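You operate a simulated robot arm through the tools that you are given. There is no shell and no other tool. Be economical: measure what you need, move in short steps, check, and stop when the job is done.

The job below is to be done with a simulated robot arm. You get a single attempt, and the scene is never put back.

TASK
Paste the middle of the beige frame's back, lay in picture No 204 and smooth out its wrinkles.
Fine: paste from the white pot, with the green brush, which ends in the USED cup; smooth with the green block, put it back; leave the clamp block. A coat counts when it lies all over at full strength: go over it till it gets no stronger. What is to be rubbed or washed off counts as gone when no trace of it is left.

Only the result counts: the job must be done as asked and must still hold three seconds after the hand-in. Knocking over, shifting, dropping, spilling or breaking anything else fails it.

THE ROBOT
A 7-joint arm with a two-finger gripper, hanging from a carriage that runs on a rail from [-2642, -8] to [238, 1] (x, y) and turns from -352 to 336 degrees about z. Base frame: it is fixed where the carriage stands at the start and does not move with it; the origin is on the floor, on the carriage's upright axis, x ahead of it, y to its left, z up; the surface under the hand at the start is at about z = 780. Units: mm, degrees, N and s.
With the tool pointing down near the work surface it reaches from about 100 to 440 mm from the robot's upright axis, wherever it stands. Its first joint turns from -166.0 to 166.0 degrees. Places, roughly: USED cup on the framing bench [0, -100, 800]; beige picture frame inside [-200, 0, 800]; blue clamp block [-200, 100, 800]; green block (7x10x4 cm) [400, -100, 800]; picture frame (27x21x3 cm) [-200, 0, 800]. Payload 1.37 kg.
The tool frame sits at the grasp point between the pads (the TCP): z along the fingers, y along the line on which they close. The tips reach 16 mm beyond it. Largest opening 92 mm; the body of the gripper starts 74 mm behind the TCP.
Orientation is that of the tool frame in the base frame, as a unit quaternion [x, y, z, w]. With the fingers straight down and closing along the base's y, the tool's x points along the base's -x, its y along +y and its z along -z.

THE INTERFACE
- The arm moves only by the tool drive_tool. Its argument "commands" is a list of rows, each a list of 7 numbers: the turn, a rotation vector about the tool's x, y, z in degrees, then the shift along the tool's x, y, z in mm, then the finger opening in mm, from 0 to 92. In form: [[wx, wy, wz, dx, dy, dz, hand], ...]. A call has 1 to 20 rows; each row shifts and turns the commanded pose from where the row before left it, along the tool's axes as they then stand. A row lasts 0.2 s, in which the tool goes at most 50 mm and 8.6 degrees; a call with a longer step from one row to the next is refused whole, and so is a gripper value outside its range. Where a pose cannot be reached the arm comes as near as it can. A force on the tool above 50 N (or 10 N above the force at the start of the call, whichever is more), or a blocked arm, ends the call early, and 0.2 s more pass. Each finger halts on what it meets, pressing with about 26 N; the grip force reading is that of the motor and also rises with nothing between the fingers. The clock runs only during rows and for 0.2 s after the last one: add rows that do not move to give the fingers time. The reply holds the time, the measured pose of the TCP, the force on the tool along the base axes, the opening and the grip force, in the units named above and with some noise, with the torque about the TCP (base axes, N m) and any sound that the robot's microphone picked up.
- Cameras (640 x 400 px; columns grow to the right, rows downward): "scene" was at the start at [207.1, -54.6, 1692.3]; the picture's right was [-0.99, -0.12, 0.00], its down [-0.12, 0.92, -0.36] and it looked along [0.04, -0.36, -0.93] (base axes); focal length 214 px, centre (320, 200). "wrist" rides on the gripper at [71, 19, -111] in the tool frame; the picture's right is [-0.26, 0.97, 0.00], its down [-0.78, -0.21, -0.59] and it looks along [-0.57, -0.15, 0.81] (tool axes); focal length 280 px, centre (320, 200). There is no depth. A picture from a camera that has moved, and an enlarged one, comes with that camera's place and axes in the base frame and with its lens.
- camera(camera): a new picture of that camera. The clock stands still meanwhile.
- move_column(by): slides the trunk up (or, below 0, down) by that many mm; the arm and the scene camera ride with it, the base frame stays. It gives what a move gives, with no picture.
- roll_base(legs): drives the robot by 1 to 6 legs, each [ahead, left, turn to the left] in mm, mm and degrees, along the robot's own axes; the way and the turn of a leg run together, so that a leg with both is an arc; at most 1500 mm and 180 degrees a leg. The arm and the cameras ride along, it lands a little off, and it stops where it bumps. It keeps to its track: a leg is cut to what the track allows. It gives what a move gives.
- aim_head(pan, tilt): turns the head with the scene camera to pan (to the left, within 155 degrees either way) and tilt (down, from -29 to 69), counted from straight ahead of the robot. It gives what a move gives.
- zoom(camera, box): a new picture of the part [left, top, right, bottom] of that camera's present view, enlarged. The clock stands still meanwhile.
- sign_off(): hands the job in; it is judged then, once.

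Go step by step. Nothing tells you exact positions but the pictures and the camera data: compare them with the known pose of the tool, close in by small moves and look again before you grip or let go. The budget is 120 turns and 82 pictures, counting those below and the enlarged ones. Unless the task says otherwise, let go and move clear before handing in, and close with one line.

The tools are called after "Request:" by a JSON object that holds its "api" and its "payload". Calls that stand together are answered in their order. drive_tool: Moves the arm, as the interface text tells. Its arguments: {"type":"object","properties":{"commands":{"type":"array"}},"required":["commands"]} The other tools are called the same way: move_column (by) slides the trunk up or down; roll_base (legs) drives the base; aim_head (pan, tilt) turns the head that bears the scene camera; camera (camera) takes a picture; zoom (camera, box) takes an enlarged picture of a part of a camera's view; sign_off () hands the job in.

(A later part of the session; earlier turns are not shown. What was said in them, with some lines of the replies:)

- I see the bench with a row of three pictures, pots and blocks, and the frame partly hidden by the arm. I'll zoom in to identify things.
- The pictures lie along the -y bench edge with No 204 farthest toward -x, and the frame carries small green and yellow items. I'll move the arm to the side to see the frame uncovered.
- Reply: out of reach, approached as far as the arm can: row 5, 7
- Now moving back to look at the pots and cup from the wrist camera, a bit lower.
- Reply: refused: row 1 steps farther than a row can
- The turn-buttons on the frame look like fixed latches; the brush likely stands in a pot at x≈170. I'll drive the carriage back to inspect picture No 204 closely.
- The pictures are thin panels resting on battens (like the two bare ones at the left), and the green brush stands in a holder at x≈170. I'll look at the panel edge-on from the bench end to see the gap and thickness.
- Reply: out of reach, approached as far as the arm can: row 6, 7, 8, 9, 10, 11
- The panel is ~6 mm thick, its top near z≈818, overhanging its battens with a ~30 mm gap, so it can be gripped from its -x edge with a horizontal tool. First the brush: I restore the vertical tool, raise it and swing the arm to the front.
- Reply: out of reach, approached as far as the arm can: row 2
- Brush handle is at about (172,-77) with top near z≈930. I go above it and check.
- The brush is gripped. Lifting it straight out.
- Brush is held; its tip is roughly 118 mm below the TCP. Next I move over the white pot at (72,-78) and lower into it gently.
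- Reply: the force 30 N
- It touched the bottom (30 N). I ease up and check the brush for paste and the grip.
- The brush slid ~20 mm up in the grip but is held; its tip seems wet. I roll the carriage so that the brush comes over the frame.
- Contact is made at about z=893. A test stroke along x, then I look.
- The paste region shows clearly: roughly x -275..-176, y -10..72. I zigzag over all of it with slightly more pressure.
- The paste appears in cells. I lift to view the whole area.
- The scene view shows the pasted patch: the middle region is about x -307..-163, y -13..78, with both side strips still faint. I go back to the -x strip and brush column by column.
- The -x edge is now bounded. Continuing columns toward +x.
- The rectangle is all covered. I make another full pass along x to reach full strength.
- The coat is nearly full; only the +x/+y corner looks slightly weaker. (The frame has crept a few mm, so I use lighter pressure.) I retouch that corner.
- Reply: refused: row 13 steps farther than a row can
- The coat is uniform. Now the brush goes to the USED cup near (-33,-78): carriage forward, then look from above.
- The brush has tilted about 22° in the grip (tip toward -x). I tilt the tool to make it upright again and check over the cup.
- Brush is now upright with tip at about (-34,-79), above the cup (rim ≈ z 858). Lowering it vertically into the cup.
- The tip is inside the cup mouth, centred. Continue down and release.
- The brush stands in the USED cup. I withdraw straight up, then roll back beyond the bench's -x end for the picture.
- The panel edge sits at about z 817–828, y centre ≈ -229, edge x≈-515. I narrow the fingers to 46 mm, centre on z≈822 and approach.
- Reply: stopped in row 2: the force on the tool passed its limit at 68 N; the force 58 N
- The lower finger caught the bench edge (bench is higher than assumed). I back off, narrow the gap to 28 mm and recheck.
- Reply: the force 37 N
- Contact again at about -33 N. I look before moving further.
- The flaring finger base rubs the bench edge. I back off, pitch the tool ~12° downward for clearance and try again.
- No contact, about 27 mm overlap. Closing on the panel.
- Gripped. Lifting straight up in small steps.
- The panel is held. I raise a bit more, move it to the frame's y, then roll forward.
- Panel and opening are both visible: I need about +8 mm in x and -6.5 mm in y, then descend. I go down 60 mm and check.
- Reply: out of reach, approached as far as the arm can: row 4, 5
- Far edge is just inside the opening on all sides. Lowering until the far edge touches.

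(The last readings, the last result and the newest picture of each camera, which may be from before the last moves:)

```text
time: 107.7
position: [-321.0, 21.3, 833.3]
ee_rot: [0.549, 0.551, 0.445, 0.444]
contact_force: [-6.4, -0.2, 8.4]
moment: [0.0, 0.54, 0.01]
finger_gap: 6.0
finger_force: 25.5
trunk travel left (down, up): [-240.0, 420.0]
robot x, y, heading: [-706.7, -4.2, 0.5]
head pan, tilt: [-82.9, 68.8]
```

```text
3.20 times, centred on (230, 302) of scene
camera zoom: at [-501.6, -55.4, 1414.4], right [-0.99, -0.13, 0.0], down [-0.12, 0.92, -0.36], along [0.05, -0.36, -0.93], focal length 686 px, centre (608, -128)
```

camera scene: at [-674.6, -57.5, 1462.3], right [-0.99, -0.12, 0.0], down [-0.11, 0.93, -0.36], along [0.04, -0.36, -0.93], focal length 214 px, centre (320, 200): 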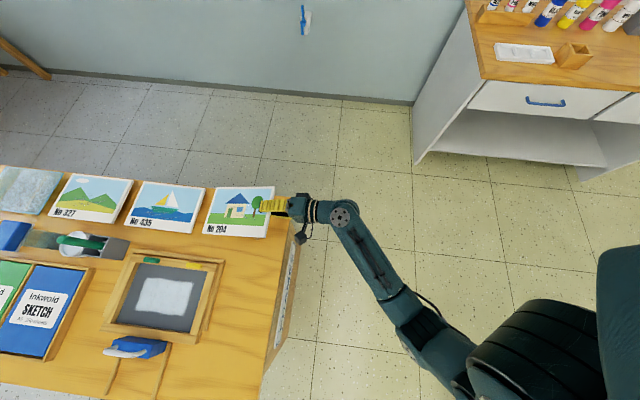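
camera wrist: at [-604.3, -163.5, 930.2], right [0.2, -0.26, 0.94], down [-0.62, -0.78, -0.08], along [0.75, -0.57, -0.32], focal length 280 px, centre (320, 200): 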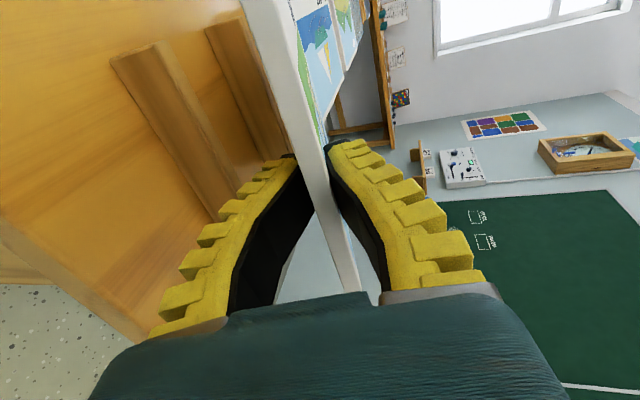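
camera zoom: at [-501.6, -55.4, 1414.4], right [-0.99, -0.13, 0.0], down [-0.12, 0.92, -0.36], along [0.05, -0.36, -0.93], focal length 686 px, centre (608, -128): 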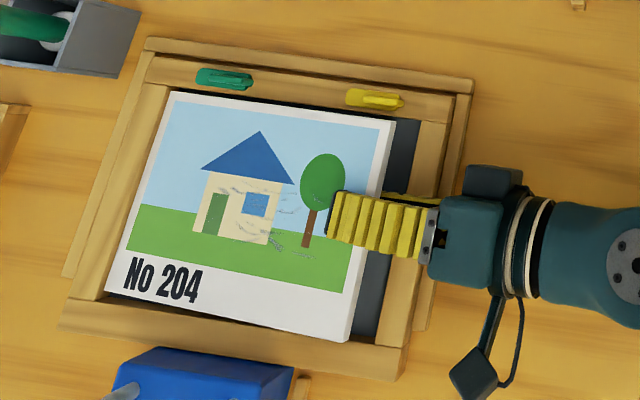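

The finger base is touching the near rim. I raise 6 mm and pitch 3.5° more so the far edge reaches the floor instead.

Request:
{"api": "drive_tool", "payload": {"commands": [[0, 0, 0, 0, 5.9, -1.2, 0], [2, 0, 0, 0, 0, 0, 0], [2, 0, 0, 0, 0, 0, 0], [0, 0, 0, 0, 0, 0, 0]]}}

```text
time: 108.7
position: [-319.5, 22.5, 838.5]
ee_rot: [0.564, 0.567, 0.424, 0.425]
contact_force: [-0.4, -0.6, -0.6]
moment: [0.01, -0.05, 0.02]
finger_gap: 5.9
finger_force: 26.0
trunk travel left (down, up): [-240.0, 420.0]
robot x, y, heading: [-708.6, -3.0, 0.6]
head pan, tilt: [-82.9, 68.8]
```

The far edge is just touching. I open slightly and withdraw quickly along the tool axis.

Request:
{"api": "drive_tool", "payload": {"commands": [[0, 0, 0, 0, 0, 0, 10], [0, 0, 0, 0, 0, 0, 15], [0, 0, 0, 0, 0, 0, 15], [0, 0, 0, 0, 0, -45, 15], [0, 0, 0, 0, 0, -45, 15], [0, 0, 0, 0, 0, -20, 15]]}}

Request:
{"api": "zoom", "payload": {"camera": "scene", "box": [150, 240, 310, 365]}}

```text
time: 110.1
position: [-419.7, 23.6, 874.9]
ee_rot: [0.564, 0.567, 0.425, 0.424]
contact_force: [-0.7, -0.2, -0.4]
moment: [-0.02, -0.02, 0.05]
finger_gap: 19.2
finger_force: 3.9
out of reach, approached as far as the arm can: row 6
trunk travel left (down, up): [-240.0, 420.0]
robot x, y, heading: [-712.1, -3.6, 0.4]
head pan, tilt: [-82.9, 68.8]
```

```text
3.20 times, centred on (230, 302) of scene
camera zoom: at [-500.9, -55.5, 1414.4], right [-0.99, -0.13, 0.0], down [-0.12, 0.92, -0.36], along [0.05, -0.36, -0.93], focal length 686 px, centre (608, -128)
```

zoom: 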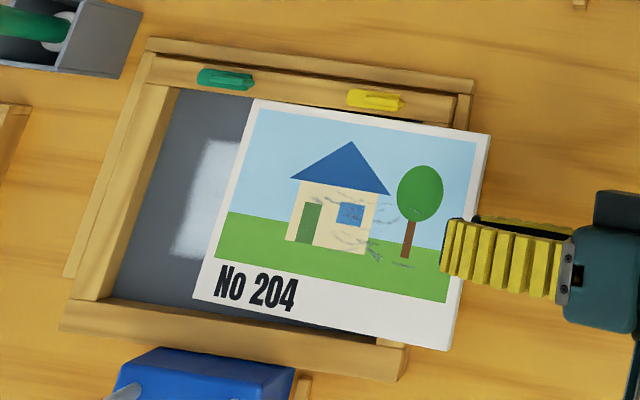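

The panel is released but got dragged back; it now rests with its near edge over the near rim (edge x≈-405). I'll push it in with closed vertical fingers; first I back off and turn the tool down.

Request:
{"api": "drive_tool", "payload": {"commands": [[0, 0, 0, 0, 20, -30, 15], [0, 0, 0, 0, 25, -30, 15], [8.2, 0, 0, 0, 0, 0, 0], [8.2, 0, 0, 0, 0, 0, 0], [8.2, 0, 0, 0, 0, 0, 0], [8.2, 0, 0, 0, 0, 0, 0], [8.2, 0, 0, 0, 0, 0, 0], [8.2, 0, 0, 0, 0, 0, 0], [8.2, 0, 0, 0, 0, 0, 0], [8.2, 0, 0, 0, 0, 0, 0], [8.2, 0, 0, 0, 0, 0, 0], [0, 0, 0, 0, 0, 0, 0]]}}

```text
time: 112.7
position: [-449.4, 20.1, 885.4]
ee_rot: [0.706, 0.708, 0.001, 0.001]
contact_force: [0.4, -0.3, -0.5]
moment: [-0.03, -0.02, 0.01]
finger_gap: 0.0
finger_force: 25.6
out of reach, approached as far as the arm can: row 1, 2, 11
trunk travel left (down, up): [-240.0, 420.0]
robot x, y, heading: [-708.9, -5.7, 0.3]
head pan, tilt: [-82.9, 68.8]
```

Request:
{"api": "drive_tool", "payload": {"commands": [[0, 0, 0, 4, 0, 25, 0], [0, 0, 0, 0, 0, 20, 0], [0, 0, 0, 0, 0, 10, 0], [0, 0, 0, 0, 0, 0, 0]]}}

Request:
{"api": "camera", "payload": {"camera": "wrist"}}

```text
time: 113.7
position: [-449.6, 22.0, 830.5]
ee_rot: [0.706, 0.708, 0.0, 0.001]
contact_force: [-0.9, 0.6, -0.4]
moment: [0.0, 0.01, -0.01]
finger_gap: 0.0
finger_force: 25.4
trunk travel left (down, up): [-240.0, 420.0]
robot x, y, heading: [-708.8, -2.2, 0.5]
head pan, tilt: [-82.9, 68.8]
```

```text
16 pictures are left
camera wrist: at [-430.1, 94.6, 941.0], right [0.97, -0.26, 0.0], down [-0.21, -0.78, 0.59], along [-0.15, -0.57, -0.81], focal length 280 px, centre (320, 200)
```

wrist: 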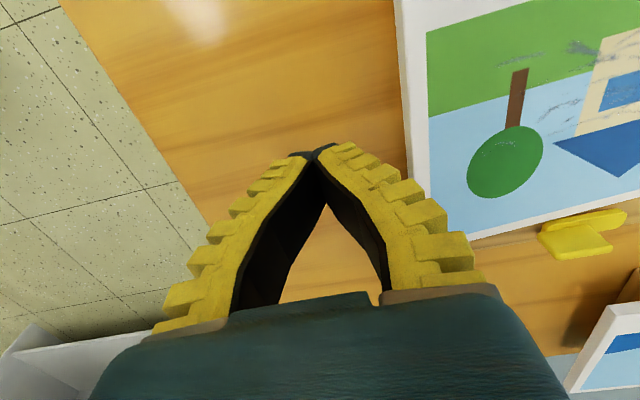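

Fingers are beside the panel's near edge. I push it gently +x part of the way.

Request:
{"api": "drive_tool", "payload": {"commands": [[0, 0, 0, 2, 15, 0, 0], [0, 0, 0, 0, 10, 0, 0], [0, 0, 0, 0, 8, 0, 0], [0, 0, 0, 0, 8, 0, 0], [0, 0, 0, 0, 8, 0, 0], [0, 0, 0, 0, 8, 0, 0], [0, 0, 0, 0, 8, 0, 0]]}}

Request:
{"api": "zoom", "payload": {"camera": "scene", "box": [150, 240, 310, 365]}}

```text
time: 115.3
position: [-383.2, 26.5, 832.2]
ee_rot: [0.706, 0.708, -0.001, 0.001]
contact_force: [0.6, -0.3, 0.4]
moment: [-0.02, 0.02, -0.02]
finger_gap: 0.0
finger_force: 26.2
trunk travel left (down, up): [-240.0, 420.0]
robot x, y, heading: [-706.9, -1.3, 0.6]
head pan, tilt: [-82.9, 68.8]
```

```text
3.20 times, centred on (230, 302) of scene
camera zoom: at [-501.0, -55.4, 1414.4], right [-0.99, -0.13, 0.0], down [-0.12, 0.92, -0.36], along [0.05, -0.36, -0.93], focal length 686 px, centre (608, -128)
```

zoom: 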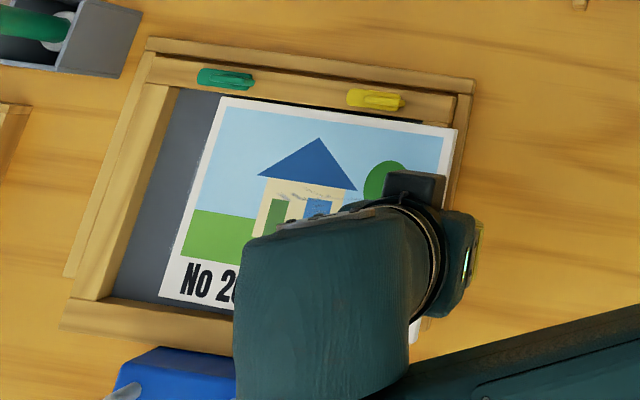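

Request:
{"api": "drive_tool", "payload": {"commands": [[0, 0, 0, 0, 8, 0, 0], [0, 0, 0, 0, 8, 0, 0], [0, 0, 0, 0, 7, 0, 0], [0, 0, 0, 0, 5, 0, 0], [0, 0, 0, 0, 0, 0, 0]]}}

Request:
{"api": "camera", "payload": {"camera": "wrist"}}

```text
time: 116.5
position: [-356.4, 27.0, 832.0]
ee_rot: [0.706, 0.708, -0.001, 0.0]
contact_force: [0.3, -0.1, 0.6]
moment: [-0.02, 0.0, 0.01]
finger_gap: 0.0
finger_force: 25.8
trunk travel left (down, up): [-240.0, 420.0]
robot x, y, heading: [-707.2, -1.5, 0.3]
head pan, tilt: [-82.9, 68.8]
```

```text
14 pictures are left
camera wrist: at [-336.5, 97.9, 941.7], right [0.97, -0.26, 0.0], down [-0.21, -0.78, 0.59], along [-0.15, -0.57, -0.81], focal length 280 px, centre (320, 200)
```

wrist: 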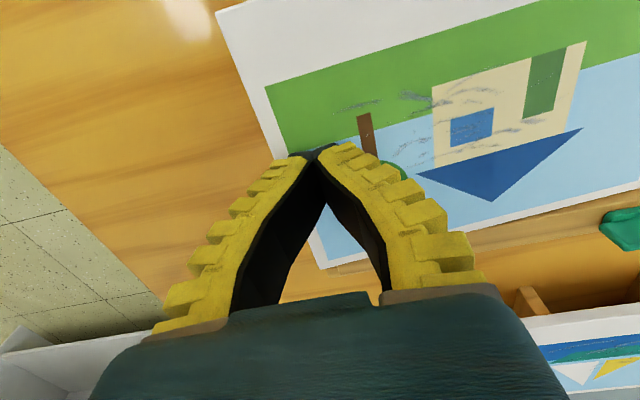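

The fingers slid on top of the panel; its near edge is at x≈-372 on the rim. I go back behind the edge, a little lower, and push again.

Request:
{"api": "drive_tool", "payload": {"commands": [[0, 0, 0, 0, 0, -20, 0], [0, 0, 0, 0, -25, 0, 0], [0, 0, 0, 0, -25, 0, 0], [0, 0, 0, 0, 0, 14, 0], [0, 0, 0, 0, 0, 10, 0], [0, 0, 0, 0, 0, 0, 0]]}}

```text
time: 117.9
position: [-406.2, 26.1, 828.3]
ee_rot: [0.707, 0.708, 0.0, 0.0]
contact_force: [-0.4, 0.1, -0.8]
moment: [0.01, 0.03, -0.03]
finger_gap: 0.1
finger_force: 25.7
trunk travel left (down, up): [-240.0, 420.0]
robot x, y, heading: [-705.9, -5.0, 0.5]
head pan, tilt: [-82.9, 68.8]
```

Request:
{"api": "drive_tool", "payload": {"commands": [[0, 0, 0, 0, 10, 0, 0], [0, 0, 0, 0, 8, 0, 0], [0, 0, 0, 0, 6, 0, 0], [0, 0, 0, 0, 5, 0, 0], [0, 0, 0, 0, 5, 0, 0], [0, 0, 0, 0, 5, 0, 0]]}}

Request:
{"api": "camera", "payload": {"camera": "wrist"}}

```text
time: 119.3
position: [-366.3, 24.9, 826.9]
ee_rot: [0.706, 0.708, -0.001, 0.001]
contact_force: [0.4, -0.4, -0.4]
moment: [-0.02, 0.01, 0.05]
finger_gap: 0.1
finger_force: 26.4
trunk travel left (down, up): [-240.0, 420.0]
robot x, y, heading: [-704.4, -2.5, 0.6]
head pan, tilt: [-82.9, 68.8]
```

```text
13 pictures are left
camera wrist: at [-346.9, 97.5, 936.8], right [0.97, -0.26, 0.0], down [-0.21, -0.78, 0.59], along [-0.15, -0.57, -0.81], focal length 280 px, centre (320, 200)
```

wrist: 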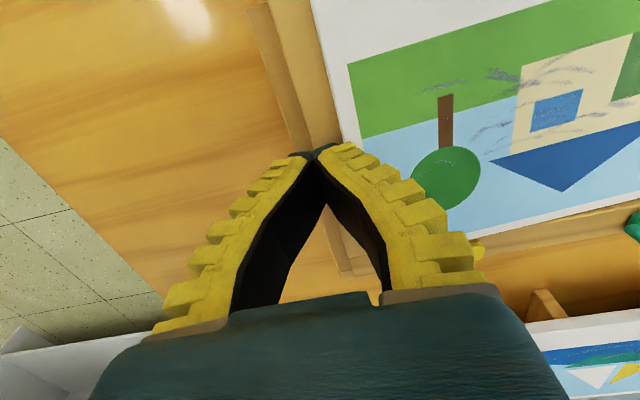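

It works: the near edge is at x≈-351. Continue pushing until it drops in.

Request:
{"api": "drive_tool", "payload": {"commands": [[0, 0, 0, 0, 4, 0, 0], [0, 0, 0, 0, 4, 0, 0], [0, 0, 0, 0, 4, 0, 0], [0, 0, 0, 0, 2, 0, 0], [0, 0, 0, 0, 0, 0, 0]]}}

Request:
{"api": "camera", "payload": {"camera": "wrist"}}

```text
time: 120.5
position: [-352.4, 25.2, 828.7]
ee_rot: [0.707, 0.708, -0.001, 0.0]
contact_force: [-0.5, 0.3, -0.2]
moment: [0.0, 0.0, 0.07]
finger_gap: 0.2
finger_force: 26.0
trunk travel left (down, up): [-240.0, 420.0]
robot x, y, heading: [-710.3, -3.9, 0.3]
head pan, tilt: [-82.9, 68.8]
```

```text
12 pictures are left
camera wrist: at [-333.0, 97.9, 937.5], right [0.97, -0.26, 0.0], down [-0.21, -0.78, 0.59], along [-0.15, -0.57, -0.81], focal length 280 px, centre (320, 200)
```

wrist: 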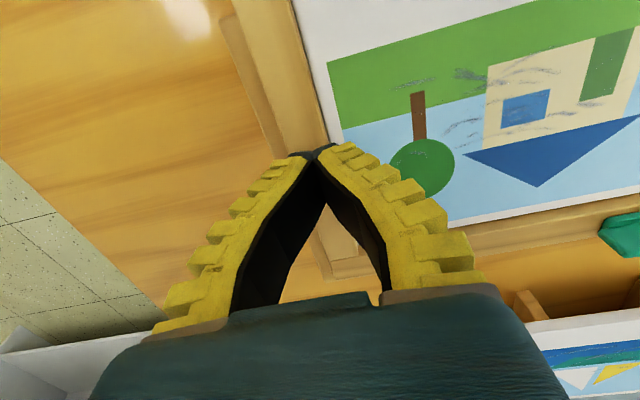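

The panel seems to have dropped in. I lift away, raise the column and roll to the green block near (411,-80), keeping the fingers closing along x.

Request:
{"api": "drive_tool", "payload": {"commands": [[0, 0, 0, 0, -3, -10, 0], [0, 0, 0, 0, 0, -30, 0], [0, 0, 0, 0, 0, -30, 40], [0, 0, 0, 0, 0, 0, 88]]}}

Request:
{"api": "move_column", "payload": {"by": 240}}

Request:
{"api": "roll_base", "payload": {"legs": [[765, 0, 0]]}}

Request:
{"api": "drive_tool", "payload": {"commands": [[0, 0, 0, -35, 0, 10, 88], [0, 0, 0, -35, 0, 10, 88], [0, 0, 0, -35, 0, 10, 88]]}}

Request:
{"api": "zoom", "payload": {"camera": "scene", "box": [380, 220, 600, 370]}}

Request:
{"api": "camera", "payload": {"camera": "wrist"}}

```text
time: 121.5
position: [-357.1, 30.1, 898.4]
ee_rot: [0.706, 0.708, 0.0, 0.001]
contact_force: [0.5, 0.1, -0.2]
moment: [0.0, -0.02, -0.02]
finger_gap: 88.5
finger_force: 0.3
trunk travel left (down, up): [-240.0, 420.0]
robot x, y, heading: [-706.4, -3.2, 0.4]
head pan, tilt: [-82.9, 68.8]
```

```text
time: 124.0
position: [-356.1, 30.6, 1138.8]
ee_rot: [0.706, 0.708, -0.001, 0.0]
contact_force: [-0.6, 0.5, 0.7]
moment: [0.01, -0.03, -0.02]
finger_gap: 88.6
finger_force: 0.2
trunk travel left (down, up): [-480.0, 180.0]
robot x, y, heading: [-704.9, -1.3, 0.4]
head pan, tilt: [-82.9, 68.8]
```

```text
time: 128.0
position: [387.0, 32.2, 1137.0]
ee_rot: [0.705, 0.709, 0.0, 0.001]
contact_force: [-0.9, -0.4, -0.6]
moment: [-0.01, 0.02, 0.01]
finger_gap: 88.5
finger_force: 0.4
trunk travel left (down, up): [-480.0, 180.0]
robot x, y, heading: [34.6, -1.4, 0.9]
head pan, tilt: [-82.9, 68.8]
```

```text
time: 128.8
position: [388.2, -70.2, 1107.4]
ee_rot: [0.705, 0.71, -0.001, 0.001]
contact_force: [0.6, 0.0, 0.6]
moment: [-0.02, -0.02, -0.02]
finger_gap: 88.0
finger_force: 0.1
trunk travel left (down, up): [-480.0, 180.0]
robot x, y, heading: [34.0, 3.5, 0.7]
head pan, tilt: [-82.9, 68.8]
```

```text
2.67 times, centred on (490, 295) of scene
camera zoom: at [243.2, -52.1, 1654.3], right [-0.99, -0.13, 0.0], down [-0.13, 0.92, -0.36], along [0.05, -0.36, -0.93], focal length 572 px, centre (-133, -53)
```

zoom: 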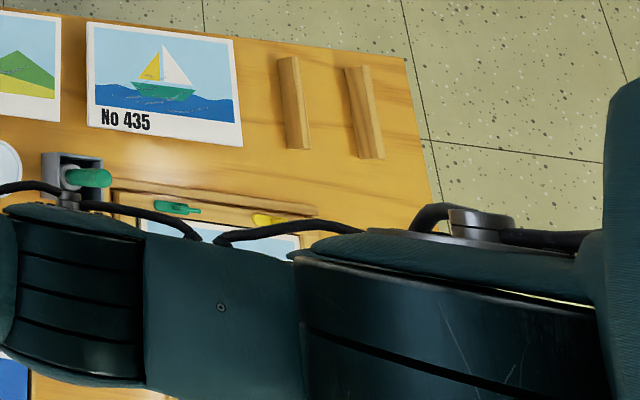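

```text
10 pictures are left
camera wrist: at [407.6, 0.8, 1218.0], right [0.97, -0.25, 0.0], down [-0.21, -0.78, 0.59], along [-0.15, -0.57, -0.81], focal length 280 px, centre (320, 200)
```

wrist: 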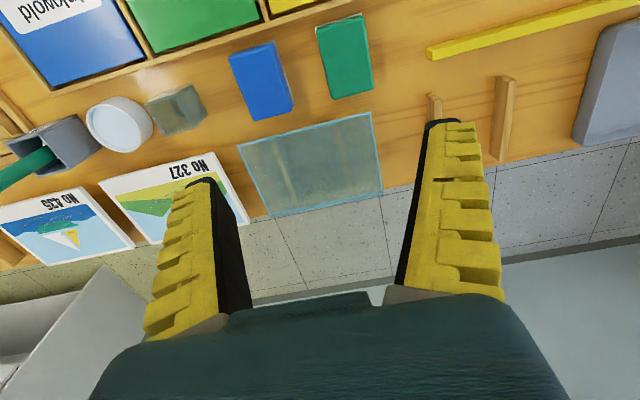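

The block is at about (418,-74). I go lower and refine.

Request:
{"api": "drive_tool", "payload": {"commands": [[0, 0, 0, -4, 30, 30, 88], [0, 0, 0, 0, 0, 40, 88], [0, 0, 0, 0, 0, 40, 88], [0, 0, 0, 0, 0, 40, 88], [0, 0, 0, 0, 0, 30, 88]]}}

Request:
{"api": "camera", "payload": {"camera": "wrist"}}

```text
time: 130.0
position: [420.2, -76.4, 929.5]
ee_rot: [0.705, 0.71, 0.001, 0.001]
contact_force: [-0.3, 0.0, 0.8]
moment: [-0.01, 0.02, 0.01]
finger_gap: 88.5
finger_force: 0.1
trunk travel left (down, up): [-480.0, 180.0]
robot x, y, heading: [35.9, -0.6, 0.8]
head pan, tilt: [-82.9, 68.8]
```

```text
9 pictures are left
camera wrist: at [438.5, -4.9, 1038.3], right [0.97, -0.26, 0.0], down [-0.21, -0.78, 0.59], along [-0.15, -0.57, -0.81], focal length 280 px, centre (320, 200)
```

wrist: 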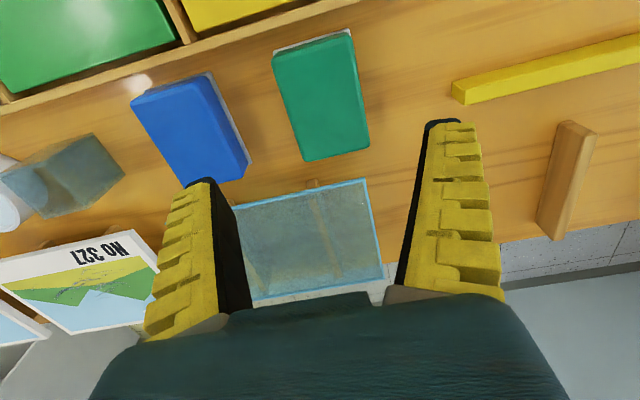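

Block centre ≈ (425,-71), top ≈ 820. Lowering to grip at z≈812.

Request:
{"api": "drive_tool", "payload": {"commands": [[0, 0, 0, 4, 5, 30, 88], [0, 0, 0, 0, 0, 35, 88], [0, 0, 0, 0, 0, 30, 88], [0, 0, 0, 0, 0, 22, 88], [0, 0, 0, 0, 0, 0, 88]]}}

```text
time: 131.2
position: [423.6, -71.6, 811.2]
ee_rot: [0.704, 0.71, -0.001, 0.001]
contact_force: [0.6, 0.1, 0.0]
moment: [0.01, 0.04, 0.02]
finger_gap: 88.4
finger_force: 0.4
trunk travel left (down, up): [-480.0, 180.0]
robot x, y, heading: [34.6, 3.5, 0.4]
head pan, tilt: [-82.9, 68.8]
```

Request:
{"api": "drive_tool", "payload": {"commands": [[0, 0, 0, 0, 0, 0, 70], [0, 0, 0, 0, 0, 0, 60], [0, 0, 0, 0, 0, 0, 50], [0, 0, 0, 0, 0, 0, 40], [0, 0, 0, 0, 0, 0, 40]]}}

```text
time: 132.4
position: [424.6, -72.6, 811.8]
ee_rot: [0.705, 0.709, -0.001, 0.0]
contact_force: [-0.3, 0.5, 0.9]
moment: [0.02, 0.02, 0.02]
finger_gap: 60.6
finger_force: 25.8
trunk travel left (down, up): [-480.0, 180.0]
robot x, y, heading: [37.7, -1.5, 0.4]
head pan, tilt: [-82.9, 68.8]
```

Gripped (60.6 mm). Lifting well clear of the brush and moving to the frame.

Request:
{"api": "drive_tool", "payload": {"commands": [[0, 0, 0, 0, 0, -20, 40], [0, 0, 0, 0, 0, -40, 40], [0, 0, 0, 0, 0, -45, 40], [0, 0, 0, 0, 0, -45, 40], [0, 0, 0, 0, 0, -45, 40], [0, 0, 0, 0, 0, -45, 40], [0, 0, 0, 25, 0, 0, 40], [0, 0, 0, 35, 0, 0, 40], [0, 0, 0, 40, 0, 0, 40]]}}

Request:
{"api": "roll_base", "payload": {"legs": [[-600, 0, 0]]}}

Request:
{"api": "drive_tool", "payload": {"commands": [[0, 0, 0, 0, -35, 30, 40], [0, 0, 0, 0, -35, 30, 40], [0, 0, 0, 0, 0, 40, 40]]}}

Request:
{"api": "camera", "payload": {"camera": "wrist"}}

```text
time: 134.4
position: [425.2, 28.6, 1052.3]
ee_rot: [0.705, 0.709, -0.001, 0.0]
contact_force: [-0.5, -0.5, -0.8]
moment: [0.01, 0.02, -0.01]
finger_gap: 60.5
finger_force: 26.3
trunk travel left (down, up): [-480.0, 180.0]
robot x, y, heading: [34.0, 4.8, 0.7]
head pan, tilt: [-82.9, 68.8]
```

```text
time: 137.7
position: [-142.7, 18.0, 1053.1]
ee_rot: [0.712, 0.702, 0.0, 0.001]
contact_force: [0.2, -0.3, -0.9]
moment: [0.02, 0.03, 0.01]
finger_gap: 60.4
finger_force: 26.0
trunk travel left (down, up): [-480.0, 180.0]
robot x, y, heading: [-533.1, 0.6, -0.5]
head pan, tilt: [-82.9, 68.8]
```

```text
time: 138.5
position: [-213.0, 22.2, 954.3]
ee_rot: [0.713, 0.701, -0.001, 0.001]
contact_force: [-0.5, -0.5, -1.1]
moment: [-0.02, 0.0, -0.02]
finger_gap: 60.4
finger_force: 26.6
trunk travel left (down, up): [-480.0, 180.0]
robot x, y, heading: [-533.1, -3.2, -0.6]
head pan, tilt: [-82.9, 68.8]
```

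```text
8 pictures are left
camera wrist: at [-192.0, 92.7, 1063.6], right [0.96, -0.28, 0.0], down [-0.22, -0.78, 0.59], along [-0.16, -0.57, -0.81], focal length 280 px, centre (320, 200)
```

wrist: 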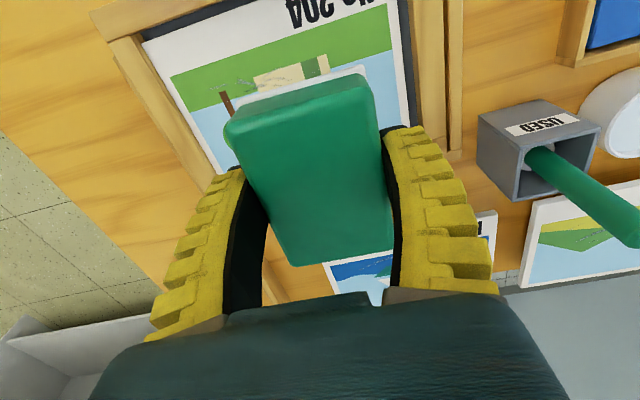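

The picture lies inside the frame. I centre over it and lower gently until the block's pad touches.

Request:
{"api": "drive_tool", "payload": {"commands": [[0, 0, 0, 3, -25, 30, 40], [0, 0, 0, 0, 0, 35, 40], [0, 0, 0, 0, 0, 30, 40], [0, 0, 0, 0, 0, 14, 40], [0, 0, 0, 0, 0, 5, 40], [0, 0, 0, 0, 0, 4, 40], [0, 0, 0, 0, 0, 0, 40]]}}

```text
time: 140.1
position: [-237.2, 23.9, 833.3]
ee_rot: [0.712, 0.702, 0.0, 0.001]
contact_force: [-0.1, 0.5, -1.7]
moment: [-0.01, 0.02, 0.03]
finger_gap: 60.3
finger_force: 26.2
trunk travel left (down, up): [-480.0, 180.0]
robot x, y, heading: [-535.7, -4.4, -0.4]
head pan, tilt: [-82.9, 68.8]
```

Request:
{"api": "drive_tool", "payload": {"commands": [[0, 0, 0, 0, 0, 2.5, 40], [0, 0, 0, 0, 0, 2.5, 40], [0, 0, 0, 0, 0, 0, 40]]}}

```text
time: 140.9
position: [-238.6, 25.7, 830.4]
ee_rot: [0.713, 0.701, 0.0, 0.002]
contact_force: [-2.5, -0.9, 5.5]
moment: [0.02, 0.17, -0.03]
finger_gap: 60.5
finger_force: 25.9
trunk travel left (down, up): [-480.0, 180.0]
robot x, y, heading: [-531.4, -1.1, -0.5]
head pan, tilt: [-82.9, 68.8]
```

Contact at ~5 N. Rubbing in lines over the wrinkled area.

Request:
{"api": "drive_tool", "payload": {"commands": [[0, 0, 0, 0, -20, 0, 40], [0, 0, 0, 0, -20, 0, 40], [0, 0, 0, 0, -15, 0, 40], [0, 0, 0, 0, 20, 0, 40], [0, 0, 0, 0, 20, 0, 40], [0, 0, 0, 0, 20, 0, 40], [0, 0, 0, 0, 20, 0, 40], [0, 0, 0, 0, 20, 0, 40], [0, 0, 0, 15, 10, 0, 40], [0, 0, 0, 10, -20, 0, 40], [0, 0, 0, 0, -20, 0, 40], [0, 0, 0, 0, -20, 0, 40], [0, 0, 0, 0, -20, 0, 40], [0, 0, 0, 0, -20, 0, 40], [0, 0, 0, -20, -10, 0, 40], [0, 0, 0, -20, 20, 0, 40], [0, 0, 0, 0, 20, 0, 40], [0, 0, 0, 0, 20, 0, 40], [0, 0, 0, 0, 20, 0, 40], [0, 0, 0, 0, 20, 0, 40]]}}

Request:
{"api": "zoom", "payload": {"camera": "wrist", "box": [60, 0, 460, 250]}}

```text
time: 145.1
position: [-192.8, 6.8, 826.8]
ee_rot: [0.713, 0.702, 0.0, 0.001]
contact_force: [1.6, -0.1, 3.0]
moment: [-0.12, 0.01, 0.05]
finger_gap: 60.5
finger_force: 26.6
trunk travel left (down, up): [-480.0, 180.0]
robot x, y, heading: [-531.1, -1.0, -0.7]
head pan, tilt: [-82.9, 68.8]
```

```text
1.60 times, centred on (260, 125) of wrist
camera zoom: at [-172.2, 78.1, 937.6], right [0.96, -0.28, 0.0], down [-0.22, -0.78, 0.59], along [-0.16, -0.57, -0.81], focal length 449 px, centre (416, 320)
```

zoom: 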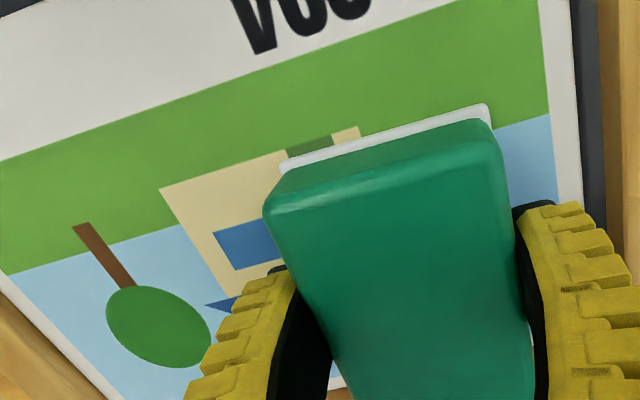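

Wrinkles are gone where visible. One more pass, then lift and check.

Request:
{"api": "drive_tool", "payload": {"commands": [[0, 0, 0, 10, -15, 0, 40], [0, 0, 0, 10, -15, 0, 40], [0, 0, 0, 0, -20, 0, 40], [0, 0, 0, 0, -20, 0, 40], [0, 0, 0, 0, -20, 0, 40], [0, 0, 0, 20, 0, 0, 40], [0, 0, 0, 0, 20, 0, 40], [0, 0, 0, 0, 20, 0, 40], [0, 0, 0, 0, 20, 0, 40], [0, 0, 0, 0, 20, 0, 40], [0, 0, 0, 0, 0, -15, 40], [0, 0, 0, 0, 0, -35, 40], [0, 0, 0, 0, 0, -45, 40], [0, 0, 0, 0, 0, -45, 40], [0, 0, 0, 0, 0, -45, 40], [0, 0, 0, 0, 0, -40, 40]]}}

Request:
{"api": "roll_base", "payload": {"legs": [[600, 0, 0]]}}

```text
time: 148.5
position: [-201.5, 48.3, 1051.6]
ee_rot: [0.713, 0.701, -0.001, 0.0]
contact_force: [-0.9, -0.2, -0.8]
moment: [0.04, -0.01, -0.02]
finger_gap: 60.4
finger_force: 26.3
trunk travel left (down, up): [-480.0, 180.0]
robot x, y, heading: [-531.8, 0.7, -0.6]
head pan, tilt: [-82.9, 68.8]
```

```text
time: 151.9
position: [402.8, 54.6, 1052.4]
ee_rot: [0.709, 0.705, -0.002, 0.0]
contact_force: [-0.3, 0.5, -1.1]
moment: [0.0, -0.02, 0.02]
finger_gap: 60.4
finger_force: 26.4
trunk travel left (down, up): [-480.0, 180.0]
robot x, y, heading: [68.8, 0.3, -0.1]
head pan, tilt: [-82.9, 68.8]
```

Now returning the block to (424.6,-72.6): move over it and lower.

Request:
{"api": "drive_tool", "payload": {"commands": [[0, 0, -0.65, -40, 10, 0, 40], [0, 0, 0, -40, 11.8, 0, 40], [0, 0, 0, -47, 0, 0, 40], [0, 0, 0, 0, 0, 45, 40], [0, 0, 0, 0, 0, 45, 40], [0, 0, 0, 0, 0, 45, 40], [0, 0, 0, 0, 0, 45, 40], [0, 0, 0, 0, 0, 30, 40], [0, 0, 0, 0, 0, 0, 40]]}}

Request:
{"api": "camera", "payload": {"camera": "wrist"}}

```text
time: 153.9
position: [425.1, -78.1, 844.1]
ee_rot: [0.704, 0.71, 0.0, 0.002]
contact_force: [0.5, 0.3, -0.8]
moment: [0.0, -0.01, -0.02]
finger_gap: 60.1
finger_force: 25.8
trunk travel left (down, up): [-480.0, 180.0]
robot x, y, heading: [70.0, 0.5, 0.1]
head pan, tilt: [-82.9, 68.8]
```

```text
6 pictures are left
camera wrist: at [444.3, -6.5, 953.0], right [0.97, -0.26, 0.0], down [-0.21, -0.78, 0.59], along [-0.15, -0.57, -0.81], focal length 280 px, centre (320, 200)
```

wrist: 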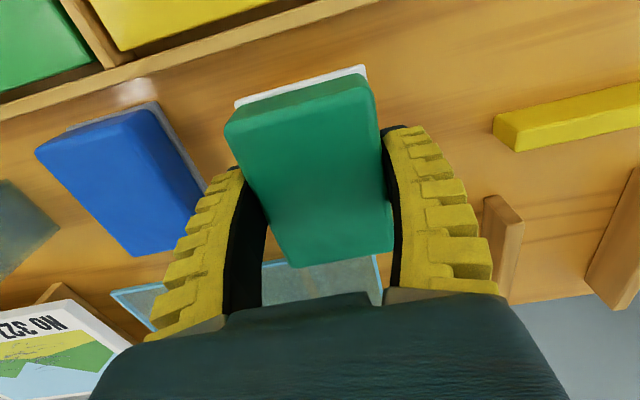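

Request:
{"api": "drive_tool", "payload": {"commands": [[0, 0, 0, 5, 0, 12, 40], [0, 0, 0, 0, 0, 12, 40], [0, 0, 0, 0, 0, 5, 40], [0, 0, 0, 0, 0, 0, 40]]}}

```text
time: 154.9
position: [425.8, -69.2, 814.5]
ee_rot: [0.705, 0.709, 0.0, 0.001]
contact_force: [0.3, -0.1, -1.5]
moment: [0.0, 0.03, -0.02]
finger_gap: 60.5
finger_force: 26.4
trunk travel left (down, up): [-480.0, 180.0]
robot x, y, heading: [71.5, -2.2, 0.3]
head pan, tilt: [-82.9, 68.8]
```

Request:
{"api": "drive_tool", "payload": {"commands": [[0, 0, 0, -3, 0, 0, 40], [0, 0, 0, 0, 0, 1.5, 40], [0, 0, 0, 0, 0, 1.5, 40], [0, 0, 0, 0, 0, 0, 40]]}}

```text
time: 155.9
position: [424.4, -71.0, 810.8]
ee_rot: [0.705, 0.71, -0.001, 0.001]
contact_force: [-0.8, -0.1, -1.3]
moment: [0.01, 0.0, -0.01]
finger_gap: 60.2
finger_force: 26.3
trunk travel left (down, up): [-480.0, 180.0]
robot x, y, heading: [69.0, -1.6, -0.0]
head pan, tilt: [-82.9, 68.8]
```

Request:
{"api": "drive_tool", "payload": {"commands": [[0, 0, 0, 0, 0, 1.5, 40], [0, 0, 0, 0, 0, 1.5, 40], [0, 0, 0, 0, 0, 0, 40]]}}

```text
time: 156.7
position: [426.0, -73.1, 808.3]
ee_rot: [0.705, 0.709, 0.0, 0.001]
contact_force: [-4.4, 0.6, 16.6]
moment: [-0.01, 0.06, 0.0]
finger_gap: 61.4
finger_force: 26.3
trunk travel left (down, up): [-480.0, 180.0]
robot x, y, heading: [72.4, 1.8, -0.1]
head pan, tilt: [-82.9, 68.8]
```

The block is on the bench. Releasing and moving up.

Request:
{"api": "drive_tool", "payload": {"commands": [[0, 0, 0, 0, 0, -1.5, 40], [0, 0, 0, 0, 0, 0, 66], [0, 0, 0, 0, 0, 0, 75], [0, 0, 0, 0, 0, 0, 88], [0, 0, 0, 0, 0, 0, 88], [0, 0, 0, 0, 0, -15, 88], [0, 0, 0, 0, 0, -35, 88], [0, 0, 0, 0, 0, -45, 88], [0, 0, 0, 0, 0, -45, 88], [0, 0, 0, 0, 0, -45, 88], [0, 0, 0, 0, 0, -45, 88], [0, 0, 0, 0, 0, -45, 88]]}}

Request:
{"api": "roll_base", "payload": {"legs": [[-330, 0, 0]]}}

Request:
{"api": "drive_tool", "payload": {"commands": [[0, 0, 0, -35, 0, 0, 88], [0, 0, 0, -35, 0, 0, 88], [0, 0, 0, -35, 0, 0, 88], [0, 0, 0, -35, 0, 0, 88]]}}

Request:
{"api": "camera", "payload": {"camera": "scene"}}

```text
time: 159.3
position: [423.0, -67.1, 1083.7]
ee_rot: [0.704, 0.71, -0.002, 0.0]
contact_force: [-0.1, 0.0, 0.5]
moment: [-0.01, -0.02, 0.02]
finger_gap: 88.5
finger_force: 0.4
trunk travel left (down, up): [-480.0, 180.0]
robot x, y, heading: [68.7, -4.8, -0.4]
head pan, tilt: [-82.9, 68.8]
```

```text
time: 161.5
position: [90.0, -67.9, 1084.6]
ee_rot: [0.704, 0.71, -0.001, 0.001]
contact_force: [-0.4, 0.1, 0.6]
moment: [0.0, -0.01, -0.02]
finger_gap: 88.6
finger_force: 0.0
trunk travel left (down, up): [-480.0, 180.0]
robot x, y, heading: [-265.6, -1.7, 0.2]
head pan, tilt: [-82.9, 68.8]
```

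```text
time: 162.5
position: [92.3, -206.2, 1085.0]
ee_rot: [0.704, 0.71, 0.001, 0.0]
contact_force: [1.0, 0.2, 0.3]
moment: [-0.04, 0.01, 0.02]
finger_gap: 88.5
finger_force: 0.5
trunk travel left (down, up): [-480.0, 180.0]
robot x, y, heading: [-265.0, -1.0, 0.1]
head pan, tilt: [-82.9, 68.8]
```

```text
5 pictures are left
camera scene: at [-57.5, -54.8, 1654.3], right [-0.99, -0.13, 0.0], down [-0.12, 0.92, -0.36], along [0.05, -0.36, -0.93], focal length 214 px, centre (320, 200)
```

scene: 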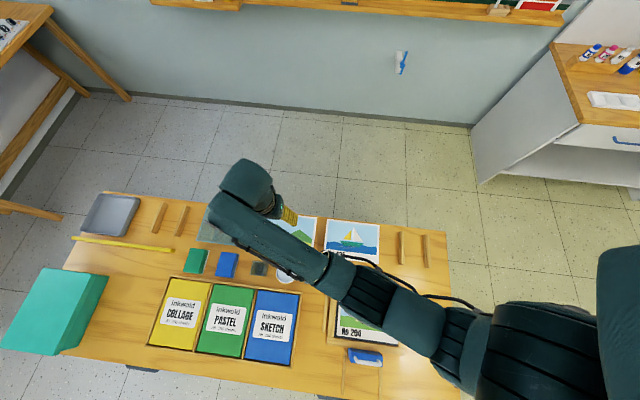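

The arm hides the frame from here; I use the wrist camera from the robot's side instead.

Request:
{"api": "drive_tool", "payload": {"commands": [[0, 0, 0, 40, 0, 0, 88], [0, 0, 0, 40, 0, 0, 88], [0, 0, 0, 40, 0, 0, 88], [0, 0, 0, 40, 0, 0, 88], [0, 0, 0, 40, 0, 0, 88], [0, 0, 0, 40, 0, 0, 88], [0, 0, 0, 40, 0, 0, 88], [0, 0, 0, 40, -5, 0, 88], [0, 0, 0, 40, -10, 0, 88], [0, 0, 0, 40, -10, 0, 88]]}}

Request:
{"api": "roll_base", "payload": {"legs": [[-260, 0, 0]]}}

Request:
{"api": "camera", "payload": {"camera": "wrist"}}

```text
time: 164.7
position: [60.4, 193.4, 1085.6]
ee_rot: [0.704, 0.71, 0.0, 0.002]
contact_force: [0.2, -1.1, -0.1]
moment: [0.03, 0.0, -0.02]
finger_gap: 88.6
finger_force: 0.5
trunk travel left (down, up): [-480.0, 180.0]
robot x, y, heading: [-270.0, -2.7, -0.0]
head pan, tilt: [-82.9, 68.8]
```

```text
time: 166.6
position: [-202.9, 191.4, 1085.8]
ee_rot: [0.704, 0.71, 0.0, 0.001]
contact_force: [-0.1, -0.6, 0.1]
moment: [0.0, -0.01, 0.01]
finger_gap: 88.7
finger_force: 0.5
trunk travel left (down, up): [-480.0, 180.0]
robot x, y, heading: [-531.0, -2.7, -0.1]
head pan, tilt: [-82.9, 68.8]
```

```text
4 pictures are left
camera wrist: at [-182.5, 262.9, 1195.1], right [0.97, -0.26, 0.0], down [-0.21, -0.78, 0.59], along [-0.15, -0.57, -0.81], focal length 280 px, centre (320, 200)
```

wrist: 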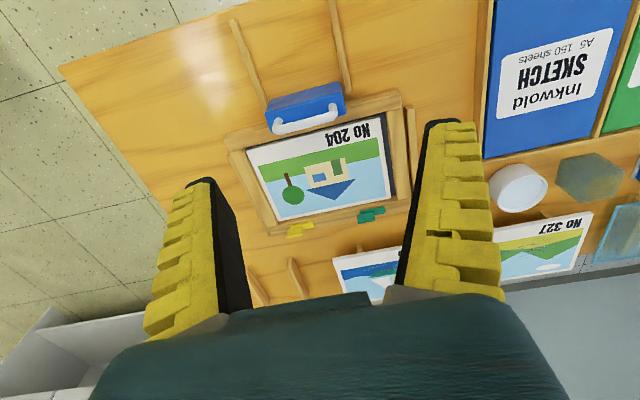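

Request:
{"api": "zoom", "payload": {"camera": "wrist", "box": [215, 80, 425, 240]}}

```text
2.50 times, centred on (320, 160) of wrist
camera zoom: at [-182.5, 262.9, 1195.1], right [0.97, -0.26, 0.0], down [-0.21, -0.78, 0.59], along [-0.15, -0.57, -0.81], focal length 701 px, centre (320, 300)
```

zoom: 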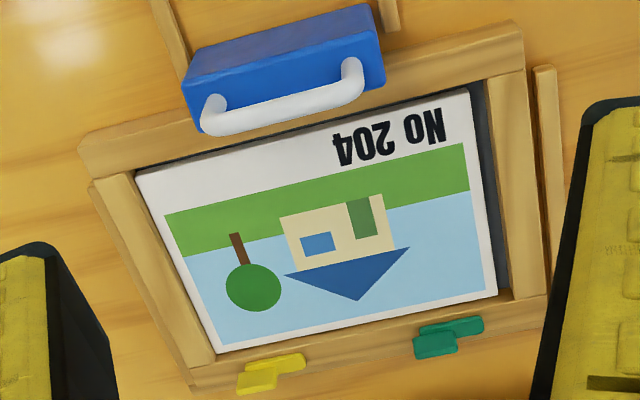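

The picture lies flat in the frame with no wrinkles left, the green block is back in its place, the brush is in the USED cup and the clamp block stands untouched. Handing in.

Request:
{"api": "sign_off", "payload": {}}

```text
The job is handed in.
```

I pasted the middle of the frame's back, laid in picture No 204 and smoothed it until no wrinkles showed. I put the green brush in the USED cup, returned the green block and left the clamp block alone. The frame slid about 4 mm toward -x while I was pasting, and I did not push it back.
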